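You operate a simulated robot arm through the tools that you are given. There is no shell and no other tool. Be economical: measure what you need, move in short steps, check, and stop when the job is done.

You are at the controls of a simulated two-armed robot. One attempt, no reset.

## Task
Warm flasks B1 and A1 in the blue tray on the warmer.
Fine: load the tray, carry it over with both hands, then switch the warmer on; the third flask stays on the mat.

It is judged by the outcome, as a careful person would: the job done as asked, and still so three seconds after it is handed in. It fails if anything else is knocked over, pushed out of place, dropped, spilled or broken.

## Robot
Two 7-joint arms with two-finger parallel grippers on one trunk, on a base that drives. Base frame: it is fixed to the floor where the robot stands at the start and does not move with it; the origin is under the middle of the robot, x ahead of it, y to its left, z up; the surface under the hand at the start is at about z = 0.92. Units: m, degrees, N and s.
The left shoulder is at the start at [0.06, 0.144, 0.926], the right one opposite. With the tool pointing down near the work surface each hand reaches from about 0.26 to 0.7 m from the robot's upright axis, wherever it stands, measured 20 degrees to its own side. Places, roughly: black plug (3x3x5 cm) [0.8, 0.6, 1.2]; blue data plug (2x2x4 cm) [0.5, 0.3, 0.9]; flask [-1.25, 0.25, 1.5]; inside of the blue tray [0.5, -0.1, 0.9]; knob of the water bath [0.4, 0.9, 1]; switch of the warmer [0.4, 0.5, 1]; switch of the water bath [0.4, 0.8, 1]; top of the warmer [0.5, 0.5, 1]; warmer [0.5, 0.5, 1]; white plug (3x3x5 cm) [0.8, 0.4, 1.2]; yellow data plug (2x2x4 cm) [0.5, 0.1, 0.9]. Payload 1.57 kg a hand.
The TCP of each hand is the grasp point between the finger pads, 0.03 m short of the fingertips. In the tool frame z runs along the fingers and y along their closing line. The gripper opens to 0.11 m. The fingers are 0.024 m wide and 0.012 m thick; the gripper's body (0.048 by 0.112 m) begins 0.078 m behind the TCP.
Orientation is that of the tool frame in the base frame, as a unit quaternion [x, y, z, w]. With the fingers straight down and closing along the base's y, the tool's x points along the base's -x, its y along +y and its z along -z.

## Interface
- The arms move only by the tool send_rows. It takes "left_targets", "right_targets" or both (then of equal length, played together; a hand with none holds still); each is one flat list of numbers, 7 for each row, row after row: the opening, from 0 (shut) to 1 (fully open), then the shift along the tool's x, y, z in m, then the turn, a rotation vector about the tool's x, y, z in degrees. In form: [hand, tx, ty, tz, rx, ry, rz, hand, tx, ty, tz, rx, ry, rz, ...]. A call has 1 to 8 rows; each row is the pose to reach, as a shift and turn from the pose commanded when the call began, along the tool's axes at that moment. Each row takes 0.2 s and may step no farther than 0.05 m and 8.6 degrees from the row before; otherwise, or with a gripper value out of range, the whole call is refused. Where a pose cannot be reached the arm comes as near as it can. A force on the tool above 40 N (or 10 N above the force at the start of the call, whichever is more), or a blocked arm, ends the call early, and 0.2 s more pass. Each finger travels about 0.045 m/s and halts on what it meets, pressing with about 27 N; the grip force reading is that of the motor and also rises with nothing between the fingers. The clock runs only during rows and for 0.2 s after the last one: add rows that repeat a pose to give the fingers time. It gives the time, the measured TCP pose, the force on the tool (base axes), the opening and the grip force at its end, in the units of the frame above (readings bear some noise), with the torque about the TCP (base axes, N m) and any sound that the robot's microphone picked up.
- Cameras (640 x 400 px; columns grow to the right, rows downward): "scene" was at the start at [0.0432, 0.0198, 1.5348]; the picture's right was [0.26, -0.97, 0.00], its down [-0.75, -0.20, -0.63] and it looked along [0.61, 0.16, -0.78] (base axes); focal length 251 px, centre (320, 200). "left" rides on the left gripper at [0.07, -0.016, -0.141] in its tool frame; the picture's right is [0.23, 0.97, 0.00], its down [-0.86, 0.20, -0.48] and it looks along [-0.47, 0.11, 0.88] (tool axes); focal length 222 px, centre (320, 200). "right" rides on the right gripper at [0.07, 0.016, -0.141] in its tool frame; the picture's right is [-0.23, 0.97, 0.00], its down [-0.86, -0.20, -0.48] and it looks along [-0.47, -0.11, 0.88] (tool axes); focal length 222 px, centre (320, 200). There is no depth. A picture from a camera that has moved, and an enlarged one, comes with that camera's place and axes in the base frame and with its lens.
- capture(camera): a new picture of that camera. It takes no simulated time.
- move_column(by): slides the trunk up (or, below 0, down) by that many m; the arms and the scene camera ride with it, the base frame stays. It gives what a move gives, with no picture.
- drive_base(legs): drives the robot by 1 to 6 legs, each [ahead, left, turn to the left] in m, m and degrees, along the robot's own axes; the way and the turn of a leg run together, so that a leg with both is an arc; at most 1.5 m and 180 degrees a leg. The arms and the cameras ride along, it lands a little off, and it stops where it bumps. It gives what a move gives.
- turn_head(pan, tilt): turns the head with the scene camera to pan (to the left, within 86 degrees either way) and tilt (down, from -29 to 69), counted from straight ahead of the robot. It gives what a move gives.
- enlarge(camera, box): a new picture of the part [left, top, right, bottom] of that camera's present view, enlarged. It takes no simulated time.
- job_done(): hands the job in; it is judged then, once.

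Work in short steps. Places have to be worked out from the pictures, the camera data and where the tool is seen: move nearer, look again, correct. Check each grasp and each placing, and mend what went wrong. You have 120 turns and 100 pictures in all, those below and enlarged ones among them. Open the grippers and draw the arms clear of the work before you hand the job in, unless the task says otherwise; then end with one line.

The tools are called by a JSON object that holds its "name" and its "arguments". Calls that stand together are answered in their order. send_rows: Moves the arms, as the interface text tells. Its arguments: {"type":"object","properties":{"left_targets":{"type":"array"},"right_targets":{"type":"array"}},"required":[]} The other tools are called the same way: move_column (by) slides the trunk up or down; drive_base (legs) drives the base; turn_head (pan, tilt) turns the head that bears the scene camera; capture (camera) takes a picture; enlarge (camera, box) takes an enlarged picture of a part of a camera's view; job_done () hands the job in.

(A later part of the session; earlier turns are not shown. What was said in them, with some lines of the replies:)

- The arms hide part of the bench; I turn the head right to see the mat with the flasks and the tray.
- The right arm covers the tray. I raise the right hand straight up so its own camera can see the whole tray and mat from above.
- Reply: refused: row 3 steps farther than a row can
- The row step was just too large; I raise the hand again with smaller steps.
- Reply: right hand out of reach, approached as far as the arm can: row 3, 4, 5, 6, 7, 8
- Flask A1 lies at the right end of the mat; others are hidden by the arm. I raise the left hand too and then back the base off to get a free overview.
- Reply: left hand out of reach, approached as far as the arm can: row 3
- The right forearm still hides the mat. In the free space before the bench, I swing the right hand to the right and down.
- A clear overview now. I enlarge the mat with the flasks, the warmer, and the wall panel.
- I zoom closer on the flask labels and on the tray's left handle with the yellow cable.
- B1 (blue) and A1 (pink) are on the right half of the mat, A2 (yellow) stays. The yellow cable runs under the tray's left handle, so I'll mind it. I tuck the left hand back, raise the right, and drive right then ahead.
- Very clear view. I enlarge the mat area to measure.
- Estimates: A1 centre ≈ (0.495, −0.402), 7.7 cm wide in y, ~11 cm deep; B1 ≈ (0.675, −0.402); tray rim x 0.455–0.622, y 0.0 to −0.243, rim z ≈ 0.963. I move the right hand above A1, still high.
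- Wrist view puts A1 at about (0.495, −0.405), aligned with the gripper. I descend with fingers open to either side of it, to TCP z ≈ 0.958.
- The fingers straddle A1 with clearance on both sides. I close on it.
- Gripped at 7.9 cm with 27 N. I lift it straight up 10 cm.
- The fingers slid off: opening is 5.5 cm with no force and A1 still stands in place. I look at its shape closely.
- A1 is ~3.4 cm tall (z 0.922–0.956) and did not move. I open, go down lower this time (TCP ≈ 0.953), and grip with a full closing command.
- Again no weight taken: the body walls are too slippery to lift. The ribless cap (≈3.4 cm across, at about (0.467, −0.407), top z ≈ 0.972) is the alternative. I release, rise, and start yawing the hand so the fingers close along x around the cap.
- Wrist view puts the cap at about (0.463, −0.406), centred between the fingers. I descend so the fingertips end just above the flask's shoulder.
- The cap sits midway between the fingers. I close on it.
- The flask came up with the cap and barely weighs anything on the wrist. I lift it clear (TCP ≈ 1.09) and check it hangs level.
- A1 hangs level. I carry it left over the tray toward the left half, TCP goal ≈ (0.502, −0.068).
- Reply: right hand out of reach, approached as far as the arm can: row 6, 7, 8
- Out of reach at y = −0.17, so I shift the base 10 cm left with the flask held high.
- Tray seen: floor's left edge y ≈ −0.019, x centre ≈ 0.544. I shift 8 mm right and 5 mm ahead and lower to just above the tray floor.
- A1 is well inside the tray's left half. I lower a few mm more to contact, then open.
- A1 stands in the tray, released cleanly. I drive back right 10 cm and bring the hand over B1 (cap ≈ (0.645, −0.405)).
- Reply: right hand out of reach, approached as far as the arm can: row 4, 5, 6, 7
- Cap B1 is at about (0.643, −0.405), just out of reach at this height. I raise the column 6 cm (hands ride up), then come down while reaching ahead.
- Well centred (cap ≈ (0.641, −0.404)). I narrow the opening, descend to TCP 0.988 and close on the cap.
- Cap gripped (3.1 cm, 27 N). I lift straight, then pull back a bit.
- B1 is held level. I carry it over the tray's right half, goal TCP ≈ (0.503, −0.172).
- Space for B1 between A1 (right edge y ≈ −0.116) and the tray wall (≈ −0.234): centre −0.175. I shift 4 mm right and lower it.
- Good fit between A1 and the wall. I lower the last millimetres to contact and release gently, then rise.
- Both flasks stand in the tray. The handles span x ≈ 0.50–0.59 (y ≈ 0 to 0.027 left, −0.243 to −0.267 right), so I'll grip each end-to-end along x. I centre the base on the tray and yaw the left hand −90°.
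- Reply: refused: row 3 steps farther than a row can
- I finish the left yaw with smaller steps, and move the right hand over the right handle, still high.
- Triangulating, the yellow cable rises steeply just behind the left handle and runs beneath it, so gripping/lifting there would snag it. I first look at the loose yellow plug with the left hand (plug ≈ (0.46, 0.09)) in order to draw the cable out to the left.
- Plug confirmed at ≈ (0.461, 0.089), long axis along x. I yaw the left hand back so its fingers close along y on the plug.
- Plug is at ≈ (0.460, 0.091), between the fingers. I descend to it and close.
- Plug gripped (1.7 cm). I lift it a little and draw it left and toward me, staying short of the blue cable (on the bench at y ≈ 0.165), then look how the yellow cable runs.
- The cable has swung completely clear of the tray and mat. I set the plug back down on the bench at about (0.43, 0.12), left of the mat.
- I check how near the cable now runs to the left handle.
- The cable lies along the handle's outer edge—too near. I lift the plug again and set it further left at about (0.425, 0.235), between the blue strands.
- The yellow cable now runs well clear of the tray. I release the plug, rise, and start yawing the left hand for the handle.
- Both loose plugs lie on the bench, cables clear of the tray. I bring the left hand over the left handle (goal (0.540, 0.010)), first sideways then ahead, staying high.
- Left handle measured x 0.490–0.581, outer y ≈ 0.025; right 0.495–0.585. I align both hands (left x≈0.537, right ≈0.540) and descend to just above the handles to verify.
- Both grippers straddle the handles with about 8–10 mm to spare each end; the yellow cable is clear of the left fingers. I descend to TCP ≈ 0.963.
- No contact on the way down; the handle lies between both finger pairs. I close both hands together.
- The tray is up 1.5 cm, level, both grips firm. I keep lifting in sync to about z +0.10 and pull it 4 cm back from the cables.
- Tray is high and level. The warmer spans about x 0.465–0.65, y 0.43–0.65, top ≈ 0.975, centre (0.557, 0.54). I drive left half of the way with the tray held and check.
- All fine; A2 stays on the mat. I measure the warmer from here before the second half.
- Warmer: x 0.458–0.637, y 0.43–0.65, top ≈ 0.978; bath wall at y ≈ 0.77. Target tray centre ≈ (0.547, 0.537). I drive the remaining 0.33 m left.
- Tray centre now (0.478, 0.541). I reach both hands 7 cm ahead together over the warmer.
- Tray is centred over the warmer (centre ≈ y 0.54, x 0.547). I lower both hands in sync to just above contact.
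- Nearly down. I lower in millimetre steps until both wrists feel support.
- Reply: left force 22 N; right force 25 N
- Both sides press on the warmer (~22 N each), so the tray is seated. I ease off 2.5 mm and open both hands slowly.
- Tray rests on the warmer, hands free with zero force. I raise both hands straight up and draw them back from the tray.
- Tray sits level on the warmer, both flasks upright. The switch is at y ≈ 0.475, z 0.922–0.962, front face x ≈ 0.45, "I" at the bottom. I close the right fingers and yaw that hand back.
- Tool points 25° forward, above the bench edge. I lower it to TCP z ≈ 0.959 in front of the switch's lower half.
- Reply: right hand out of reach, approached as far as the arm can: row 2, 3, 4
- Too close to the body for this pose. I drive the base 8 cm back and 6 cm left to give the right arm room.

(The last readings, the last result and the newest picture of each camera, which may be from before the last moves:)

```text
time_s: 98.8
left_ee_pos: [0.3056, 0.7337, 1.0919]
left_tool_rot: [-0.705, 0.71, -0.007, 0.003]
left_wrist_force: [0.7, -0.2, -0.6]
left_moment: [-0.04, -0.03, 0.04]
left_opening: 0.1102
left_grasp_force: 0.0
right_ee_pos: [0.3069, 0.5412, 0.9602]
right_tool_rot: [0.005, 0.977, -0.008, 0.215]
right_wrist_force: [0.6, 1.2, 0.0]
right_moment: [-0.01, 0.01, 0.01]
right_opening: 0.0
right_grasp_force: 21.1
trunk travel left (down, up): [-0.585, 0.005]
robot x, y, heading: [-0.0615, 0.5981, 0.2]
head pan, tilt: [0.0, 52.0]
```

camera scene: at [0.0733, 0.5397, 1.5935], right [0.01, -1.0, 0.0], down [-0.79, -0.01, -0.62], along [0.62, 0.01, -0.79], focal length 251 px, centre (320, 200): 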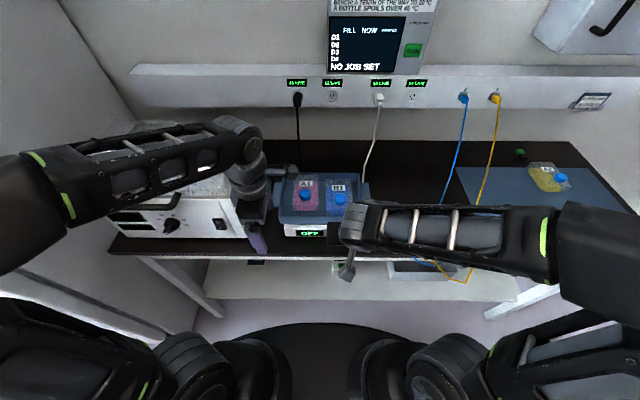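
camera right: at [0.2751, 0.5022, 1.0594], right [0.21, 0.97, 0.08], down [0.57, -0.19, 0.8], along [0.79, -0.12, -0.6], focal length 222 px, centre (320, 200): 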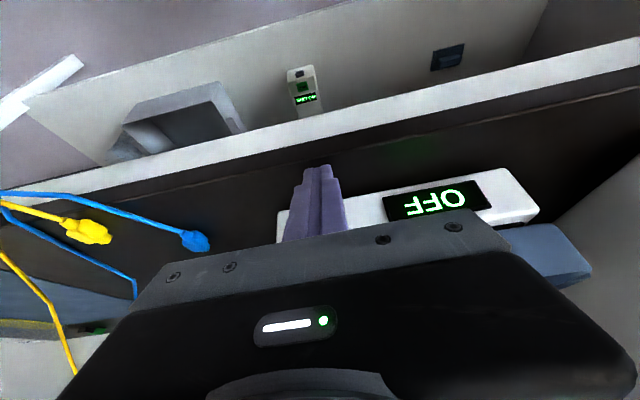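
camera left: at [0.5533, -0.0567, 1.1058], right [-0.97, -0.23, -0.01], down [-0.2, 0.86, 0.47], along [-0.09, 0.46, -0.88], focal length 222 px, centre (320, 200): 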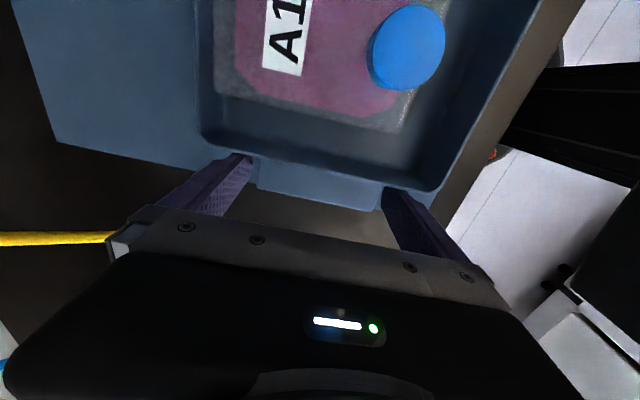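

I bring the fingertip back toward the switch line, slightly higher for safety, then check the pose.

{"name": "send_rows", "arguments": {"right_targets": [0, -0.01, -0.02, -0.01, 0, 0, 0, 0, -0.03, -0.04, 0, 0, 0, 0, 0, -0.055, -0.0667, 0.01, 0, 0, 0, 0, -0.08, -0.0667, 0.02, 0, 0, 0, 0, -0.08, -0.0667, 0.02, 0, 0, 0]}}

{"name": "capture", "arguments": {"camera": "right"}}

```text
time_s: 100.0
left_ee_pos: [0.3055, 0.7305, 1.0924]
left_tool_rot: [-0.704, 0.71, -0.008, 0.003]
left_wrist_force: [0.3, -1.2, -0.1]
left_moment: [0.0, 0.0, -0.01]
left_opening: 0.1103
left_grasp_force: 0.0
right_ee_pos: [0.384, 0.4711, 0.9772]
right_tool_rot: [0.005, 0.977, -0.007, 0.215]
right_wrist_force: [-0.5, 0.0, -0.4]
right_moment: [0.0, 0.0, 0.0]
right_opening: 0.0
right_grasp_force: 21.5
right hand out of reach, approached as far as the arm can: row 1
trunk travel left (down, up): [-0.585, 0.005]
robot x, y, heading: [-0.0632, 0.5984, -0.2]
head pan, tilt: [0.0, 52.0]
```

```text
13 pictures are left
camera right: at [0.2631, 0.4921, 1.0749], right [0.22, 0.97, 0.08], down [0.57, -0.2, 0.8], along [0.79, -0.13, -0.6], focal length 222 px, centre (320, 200)
```

right: 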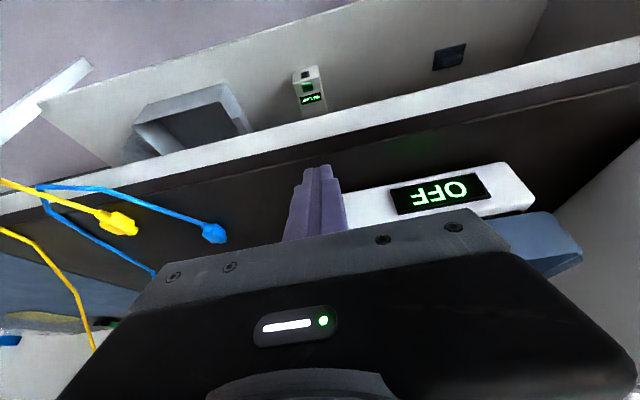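

Reach is fine now. I go down to the contact height and forward to just before the switch face.

{"name": "send_rows", "arguments": {"right_targets": [0, -0.0119, 0.0034, 0.0242, 0, 0, 0, 0, -0.0255, 0.0034, 0.0305, 0, 0, 0, 0, -0.0255, 0.0034, 0.0305, 0, 0, 0]}}

{"name": "enlarge", "arguments": {"camera": "scene", "box": [300, 160, 400, 240]}}

```text
time_s: 100.8
left_ee_pos: [0.3049, 0.7318, 1.0924]
left_tool_rot: [-0.704, 0.71, -0.007, 0.003]
left_wrist_force: [-0.2, 0.8, 0.0]
left_moment: [-0.01, -0.01, -0.06]
left_opening: 0.1099
left_grasp_force: 0.1
right_ee_pos: [0.4203, 0.4755, 0.96]
right_tool_rot: [0.005, 0.977, -0.008, 0.213]
right_wrist_force: [-12.7, 0.8, -1.7]
right_moment: [0.04, 0.3, 0.07]
right_opening: 0.0001
right_grasp_force: 21.3
trunk travel left (down, up): [-0.585, 0.005]
robot x, y, heading: [-0.0611, 0.5983, 0.1]
head pan, tilt: [0.0, 52.0]
```

```text
5.00 times, centred on (350, 200) of scene
camera zoom: at [-0.0186, 0.599, 1.5935], right [0.0, -1.0, 0.0], down [-0.79, 0.0, -0.62], along [0.62, 0.0, -0.79], focal length 1253 px, centre (170, 200)
```

zoom: 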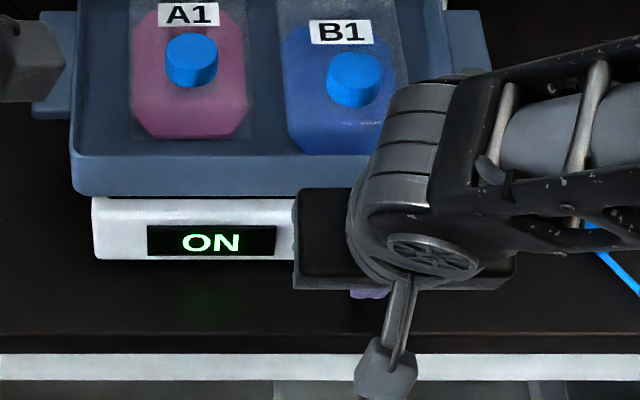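

The display reads ON. I withdraw the fingertip straight back, then raise it, and check.

{"name": "send_rows", "arguments": {"right_targets": [0, 0.03, 0, -0.014, 0, 0, 0, 0, 0.055, 0, -0.03, 0, 0, 0, 0, 0.055, 0, -0.07, 0, 0, 0, 0, 0.055, 0, -0.11, 0, 0, 0]}}

{"name": "drive_base", "arguments": {"legs": [[-0.15, 0, 0], [0, -0.4, 0]]}}

{"name": "capture", "arguments": {"camera": "scene"}}

```text
time_s: 101.8
left_ee_pos: [0.3058, 0.7313, 1.0934]
left_tool_rot: [-0.705, 0.709, -0.007, 0.004]
left_wrist_force: [0.0, 0.3, 0.2]
left_moment: [-0.01, -0.02, -0.03]
left_opening: 0.1099
left_grasp_force: 0.1
right_ee_pos: [0.3254, 0.4757, 1.0357]
right_tool_rot: [0.005, 0.977, -0.008, 0.215]
right_wrist_force: [-0.2, 0.8, -0.5]
right_moment: [0.01, 0.01, 0.0]
right_opening: 0.0
right_grasp_force: 21.4
trunk travel left (down, up): [-0.585, 0.005]
robot x, y, heading: [-0.0601, 0.5951, 0.2]
head pan, tilt: [0.0, 52.0]
```

```text
time_s: 105.3
left_ee_pos: [0.1551, 0.3298, 1.0924]
left_tool_rot: [-0.705, 0.709, -0.007, 0.004]
left_wrist_force: [-0.4, -0.5, -0.8]
left_moment: [0.08, 0.0, 0.02]
left_opening: 0.11
left_grasp_force: 0.1
right_ee_pos: [0.1746, 0.0776, 1.0343]
right_tool_rot: [0.006, 0.977, -0.007, 0.215]
right_wrist_force: [0.6, 0.0, 0.0]
right_moment: [0.01, -0.03, 0.03]
right_opening: 0.0003
right_grasp_force: 22.0
trunk travel left (down, up): [-0.585, 0.005]
robot x, y, heading: [-0.215, 0.2007, 0.2]
head pan, tilt: [0.0, 52.0]
```

```text
11 pictures are left
camera scene: at [-0.1681, 0.1988, 1.5935], right [0.0, -1.0, 0.0], down [-0.79, 0.0, -0.62], along [0.62, 0.0, -0.79], focal length 251 px, centre (320, 200)
```

scene: 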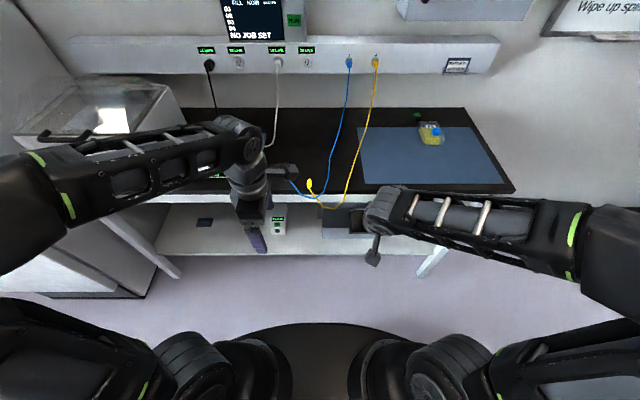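

All good: A2 alone on the mat, warmer on. To leave things tidy I'll return the yellow plug to where it lay. I yaw the left hand back and drive up to it.

{"name": "send_rows", "arguments": {"left_targets": [0.9, 0, 0, 0, 0, 0, 8, 0.8, 0, 0, 0, 0, 0, 16, 0.7, 0, 0, 0, 0, 0, 24, 0.6, 0, 0, 0, 0, 0, 32, 0.5, 0, 0, 0, 0, 0, 40, 0.5, 0, 0, 0, 0, 0, 48, 0.5, 0, 0, 0, 0, 0, 56, 0.5, 0, 0, 0, 0, 0, 64]}}

{"name": "send_rows", "arguments": {"left_targets": [0.5, 0, 0, 0, 0, 0, 8, 0.5, 0, 0, 0, 0, 0, 16, 0.5, 0, 0, 0, 0, 0, 21, 0.5, 0, 0, 0, 0, 0, 25.8, 0.5, 0, 0, 0, 0, 0, 25.8]}}

{"name": "drive_base", "arguments": {"legs": [[0, -0.09, 0], [0.2, 0, 0]]}}

{"name": "capture", "arguments": {"camera": "left"}}

```text
time_s: 107.1
left_ee_pos: [0.1554, 0.3327, 1.0929]
left_tool_rot: [-0.22, 0.975, -0.005, 0.008]
left_wrist_force: [0.8, 0.2, 0.2]
left_moment: [0.0, 0.02, -0.01]
left_opening: 0.0552
left_grasp_force: 0.0
right_ee_pos: [0.1735, 0.0777, 1.036]
right_tool_rot: [0.005, 0.977, -0.007, 0.215]
right_wrist_force: [-0.3, 0.2, 0.1]
right_moment: [-0.01, 0.01, 0.04]
right_opening: 0.0
right_grasp_force: 21.3
trunk travel left (down, up): [-0.585, 0.005]
robot x, y, heading: [-0.2116, 0.2, 0.0]
head pan, tilt: [0.0, 52.0]
```

```text
time_s: 108.3
left_ee_pos: [0.1557, 0.3322, 1.0927]
left_tool_rot: [0.003, 1.0, -0.003, 0.008]
left_wrist_force: [-0.7, 0.1, 0.9]
left_moment: [0.01, 0.01, -0.02]
left_opening: 0.055
left_grasp_force: 0.1
right_ee_pos: [0.1755, 0.0778, 1.0356]
right_tool_rot: [0.005, 0.977, -0.007, 0.214]
right_wrist_force: [0.1, 0.0, 0.6]
right_moment: [0.01, -0.01, -0.02]
right_opening: 0.0001
right_grasp_force: 20.9
trunk travel left (down, up): [-0.585, 0.005]
robot x, y, heading: [-0.2122, 0.1999, -0.1]
head pan, tilt: [0.0, 52.0]
```

```text
time_s: 110.6
left_ee_pos: [0.3512, 0.2388, 1.0923]
left_tool_rot: [0.004, 1.0, -0.003, 0.007]
left_wrist_force: [1.6, -0.7, -0.3]
left_moment: [0.0, 0.06, 0.0]
left_opening: 0.0551
left_grasp_force: 0.1
right_ee_pos: [0.3715, -0.0154, 1.0357]
right_tool_rot: [0.007, 0.977, -0.007, 0.214]
right_wrist_force: [1.3, -1.2, 0.1]
right_moment: [0.02, 0.01, 0.0]
right_opening: 0.0
right_grasp_force: 21.3
trunk travel left (down, up): [-0.585, 0.005]
robot x, y, heading: [-0.0184, 0.1091, -0.4]
head pan, tilt: [0.0, 52.0]
```

```text
10 pictures are left
camera left: at [0.2806, 0.2228, 1.2328], right [-0.22, 0.98, -0.01], down [0.85, 0.2, 0.49], along [0.48, 0.1, -0.87], focal length 222 px, centre (320, 200)
```

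left: 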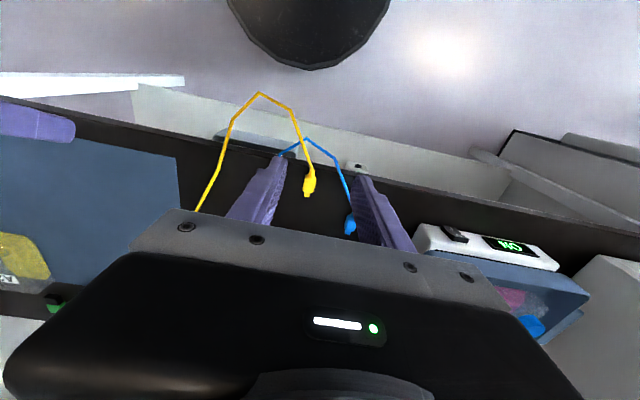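

Plug seen at (0.424, 0.237). I move the right hand out to the right while the left goes over the plug and down around it.

{"name": "send_rows", "arguments": {"left_targets": [0.5, -0.03, -0.001, 0, 0, 0, 0, 0.5, -0.06, -0.002, 0.01, 0, 0, 0, 0.5, -0.074, -0.002, 0.04, 0, 0, 0, 0.5, -0.074, -0.002, 0.075, 0, 0, 0, 0.5, -0.074, -0.002, 0.11, 0, 0, 0, 0.5, -0.074, -0.002, 0.13, 0, 0, 0, 0.5, -0.074, -0.002, 0.136, 0, 0, 0], "right_targets": [0, 0.02, -0.03, -0.01, 0, 0, 0, 0, 0.02, -0.06, -0.01, 0, 0, 0, 0, 0.02, -0.09, -0.01, 0, 0, 0, 0, 0.02, -0.12, -0.01, 0, 0, 0, 0, 0.02, -0.15, -0.01, 0, 0, 0, 0, 0.02, -0.18, -0.01, 0, 0, 0, 0, 0.02, -0.2, -0.01, 0, 0, 0]}}

{"name": "send_rows", "arguments": {"left_targets": [0.3, 0, 0, 0, 0, 0, 0, 0.1, 0, 0, 0, 0, 0, 0, 0, 0, 0, 0, 0, 0, 0, 0, 0, 0, 0, 0, 0, 0]}}

{"name": "capture", "arguments": {"camera": "left"}}

```text
time_s: 112.2
left_ee_pos: [0.4265, 0.2346, 0.9561]
left_tool_rot: [0.004, 1.0, -0.002, 0.008]
left_wrist_force: [0.5, -0.5, 0.5]
left_moment: [0.0, -0.03, -0.02]
left_opening: 0.0551
left_grasp_force: 0.0
right_ee_pos: [0.343, -0.2139, 1.0383]
right_tool_rot: [0.009, 0.977, -0.008, 0.214]
right_wrist_force: [0.2, -0.1, 0.4]
right_moment: [0.01, 0.0, 0.0]
right_opening: 0.0
right_grasp_force: 21.1
right hand out of reach, approached as far as the arm can: row 1, 2, 3, 4, 5
trunk travel left (down, up): [-0.585, 0.005]
robot x, y, heading: [-0.0196, 0.1076, -0.3]
head pan, tilt: [0.0, 52.0]
```

```text
time_s: 113.2
left_ee_pos: [0.4271, 0.2355, 0.9573]
left_tool_rot: [0.005, 1.0, -0.003, 0.008]
left_wrist_force: [0.9, 0.5, 0.4]
left_moment: [-0.03, -0.02, -0.01]
left_opening: 0.0165
left_grasp_force: 26.7
right_ee_pos: [0.3426, -0.2113, 1.0396]
right_tool_rot: [0.007, 0.977, -0.007, 0.215]
right_wrist_force: [0.2, -0.4, -0.1]
right_moment: [0.01, 0.0, -0.01]
right_opening: 0.0
right_grasp_force: 21.3
trunk travel left (down, up): [-0.585, 0.005]
robot x, y, heading: [-0.0123, 0.1048, -0.4]
head pan, tilt: [0.0, 52.0]
```

```text
9 pictures are left
camera left: at [0.356, 0.2195, 1.0978], right [-0.22, 0.98, -0.01], down [0.85, 0.2, 0.49], along [0.48, 0.1, -0.87], focal length 222 px, centre (320, 200)
```

left: 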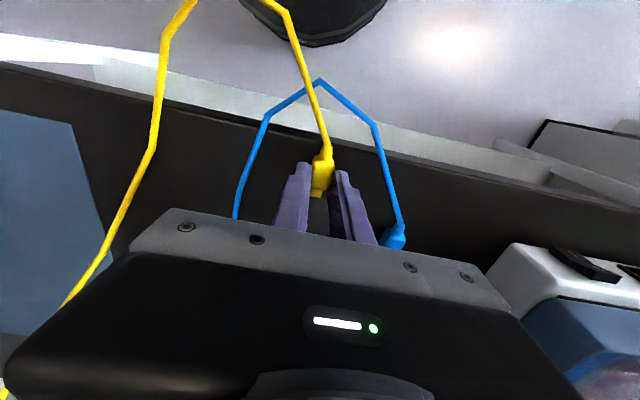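

Plug gripped again. I lift it over the blue cable back to its original spot (0.461, 0.089).

{"name": "send_rows", "arguments": {"left_targets": [0, 0.02, 0, -0.04, 0, 0, 0, 0, 0.03, -0.03, -0.07, 0, 0, 0, 0, 0.02, -0.07, -0.085, 0, 0, 0, 0, 0, -0.11, -0.085, 0, 0, 0, 0, -0.02, -0.146, -0.075, 0, 0, 0, 0, -0.034, -0.146, -0.04, 0, 0, 0, 0, -0.034, -0.146, -0.01, 0, 0, 0, 0, -0.034, -0.146, 0.0005, 0, 0, 0]}}

{"name": "send_rows", "arguments": {"left_targets": [0.2, 0, 0, 0, 0, 0, 0, 0.35, 0, 0, 0, 0, 0, 0, 0.35, 0, 0, 0, 0, 0, 0, 0.4, 0, 0, -0.04, 0, 0, 0, 0.5, 0, 0, -0.08, 0, 0, 0, 0.5, 0.03, 0, -0.12, 0, 0, 0, 0.5, 0.07, 0, -0.13, 0, 0, 0]}}

{"name": "drive_base", "arguments": {"legs": [[-0.3, 0, 0]]}}

{"name": "turn_head", "arguments": {"pan": 5, "tilt": 40}}

{"name": "capture", "arguments": {"camera": "scene"}}

```text
time_s: 115.0
left_ee_pos: [0.4609, 0.0874, 0.9583]
left_tool_rot: [0.004, 1.0, -0.004, 0.008]
left_wrist_force: [-0.2, -0.1, -0.5]
left_moment: [0.02, -0.02, 0.04]
left_opening: 0.0163
left_grasp_force: 26.4
right_ee_pos: [0.3437, -0.2135, 1.0388]
right_tool_rot: [0.007, 0.977, -0.007, 0.215]
right_wrist_force: [-0.3, -0.3, -0.1]
right_moment: [-0.02, -0.02, 0.02]
right_opening: 0.0
right_grasp_force: 20.9
trunk travel left (down, up): [-0.585, 0.005]
robot x, y, heading: [-0.0211, 0.1061, -0.3]
head pan, tilt: [0.0, 52.0]
```

```text
time_s: 116.6
left_ee_pos: [0.3849, 0.0922, 1.0884]
left_tool_rot: [0.005, 1.0, -0.003, 0.007]
left_wrist_force: [-0.4, -0.1, -0.5]
left_moment: [-0.01, -0.04, -0.02]
left_opening: 0.0549
left_grasp_force: 0.1
right_ee_pos: [0.3432, -0.2131, 1.0391]
right_tool_rot: [0.008, 0.977, -0.007, 0.215]
right_wrist_force: [0.0, -0.2, 0.2]
right_moment: [0.02, 0.0, 0.02]
right_opening: 0.0
right_grasp_force: 21.3
trunk travel left (down, up): [-0.585, 0.005]
robot x, y, heading: [-0.0172, 0.1057, -0.2]
head pan, tilt: [0.0, 52.0]
```

```text
time_s: 118.7
left_ee_pos: [0.0754, 0.094, 1.0892]
left_tool_rot: [0.004, 1.0, -0.003, 0.009]
left_wrist_force: [-0.1, 0.0, 0.5]
left_moment: [0.04, 0.0, 0.01]
left_opening: 0.0551
left_grasp_force: 0.0
right_ee_pos: [0.0346, -0.2113, 1.0386]
right_tool_rot: [0.006, 0.977, -0.007, 0.215]
right_wrist_force: [-1.3, -0.8, 0.0]
right_moment: [-0.02, -0.01, 0.03]
right_opening: 0.0
right_grasp_force: 21.8
trunk travel left (down, up): [-0.585, 0.005]
robot x, y, heading: [-0.3237, 0.1112, -0.2]
head pan, tilt: [0.0, 52.0]
```

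```text
time_s: 119.4
left_ee_pos: [0.0762, 0.0945, 1.086]
left_tool_rot: [0.004, 1.0, -0.002, 0.008]
left_wrist_force: [0.6, -0.5, 0.1]
left_moment: [0.0, -0.01, 0.02]
left_opening: 0.0551
left_grasp_force: 0.0
right_ee_pos: [0.035, -0.2099, 1.0388]
right_tool_rot: [0.007, 0.977, -0.007, 0.215]
right_wrist_force: [0.6, -0.5, 0.8]
right_moment: [0.01, -0.01, -0.02]
right_opening: 0.0
right_grasp_force: 21.3
trunk travel left (down, up): [-0.585, 0.005]
robot x, y, heading: [-0.3267, 0.1097, -0.3]
head pan, tilt: [5.0, 40.0]
```

```text
8 pictures are left
camera scene: at [-0.2717, 0.1173, 1.6102], right [0.08, -1.0, 0.0], down [-0.64, -0.05, -0.77], along [0.76, 0.06, -0.64], focal length 251 px, centre (320, 200)
```

scene: 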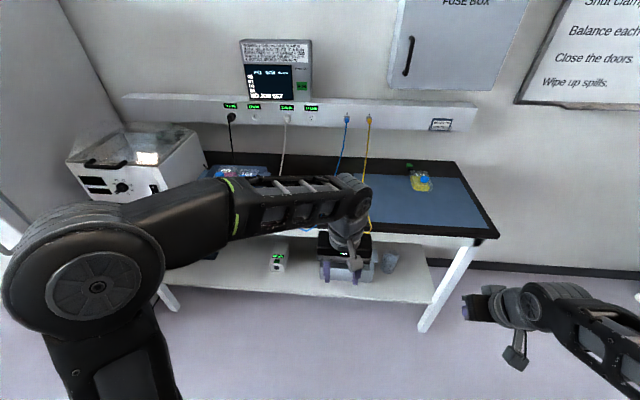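

Hands are clear of the bench. I open both grippers and swing the left hand aside for a final look.

{"name": "send_rows", "arguments": {"left_targets": [0.7, 0, 0.04, 0.02, 0, 0, 0, 0.9, 0, 0.08, 0.05, 0, 0, 0, 1, 0, 0.12, 0.08, 0, 0, 0, 1, 0, 0.16, 0.11, 0, 0, 0, 1, 0, 0.2, 0.14, 0, 0, 0, 1, 0, 0.24, 0.16, 0, 0, 0, 1, 0, 0.27, 0.18, 0, 0, 0], "right_targets": [0.2, 0, 0, 0, 0, 0, 0, 0.4, 0, 0, 0, 0, 0, 0, 0.6, 0, 0, 0, 0, 0, 0, 0.8, 0, 0, 0, 0, 0, 0, 1, 0, 0, 0, 0, 0, 0, 1, 0, 0, 0, 0, 0, 0, 1, 0, 0, 0, 0, 0, 0]}}

{"name": "capture", "arguments": {"camera": "scene"}}

{"name": "enlarge", "arguments": {"camera": "scene", "box": [180, 140, 460, 260]}}

```text
time_s: 121.0
left_ee_pos: [0.0814, 0.362, 0.9077]
left_tool_rot: [0.004, 1.0, -0.004, 0.007]
left_wrist_force: [0.3, 0.3, -0.1]
left_moment: [-0.02, -0.01, 0.01]
left_opening: 0.1098
left_grasp_force: 0.0
right_ee_pos: [0.0347, -0.2105, 1.0379]
right_tool_rot: [0.007, 0.977, -0.007, 0.214]
right_wrist_force: [0.3, 0.2, -1.0]
right_moment: [0.02, 0.02, 0.01]
right_opening: 0.1097
right_grasp_force: 0.0
trunk travel left (down, up): [-0.585, 0.005]
robot x, y, heading: [-0.3259, 0.109, -0.5]
head pan, tilt: [5.0, 40.0]
```

```text
7 pictures are left
camera scene: at [-0.2713, 0.1179, 1.6103], right [0.08, -1.0, 0.0], down [-0.64, -0.05, -0.77], along [0.76, 0.06, -0.64], focal length 251 px, centre (320, 200)
```

scene: 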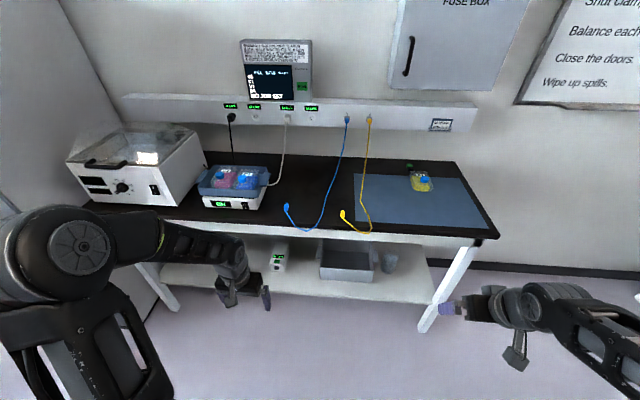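

```text
2.29 times, centred on (320, 200) of scene
camera zoom: at [-0.2713, 0.1179, 1.6103], right [0.08, -1.0, 0.0], down [-0.64, -0.05, -0.77], along [0.76, 0.06, -0.64], focal length 573 px, centre (320, 200)
```

zoom: 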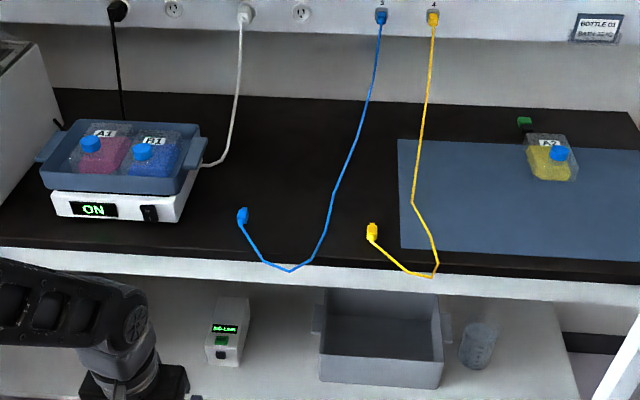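

The final view shows the warmer reading ON with the tray, A1 and B1 level on top of it. A2 is on the mat, the plugs are in place, and both grippers are open and clear, so I hand the job in.

{"name": "job_done", "arguments": {}}

```text
The job is handed in.
```

Flasks B1 and A1 are in the blue tray on the warmer, the warmer reads ON, and A2 is still on the mat; I moved the yellow data plug aside to free its cable from under the tray, then put it back.
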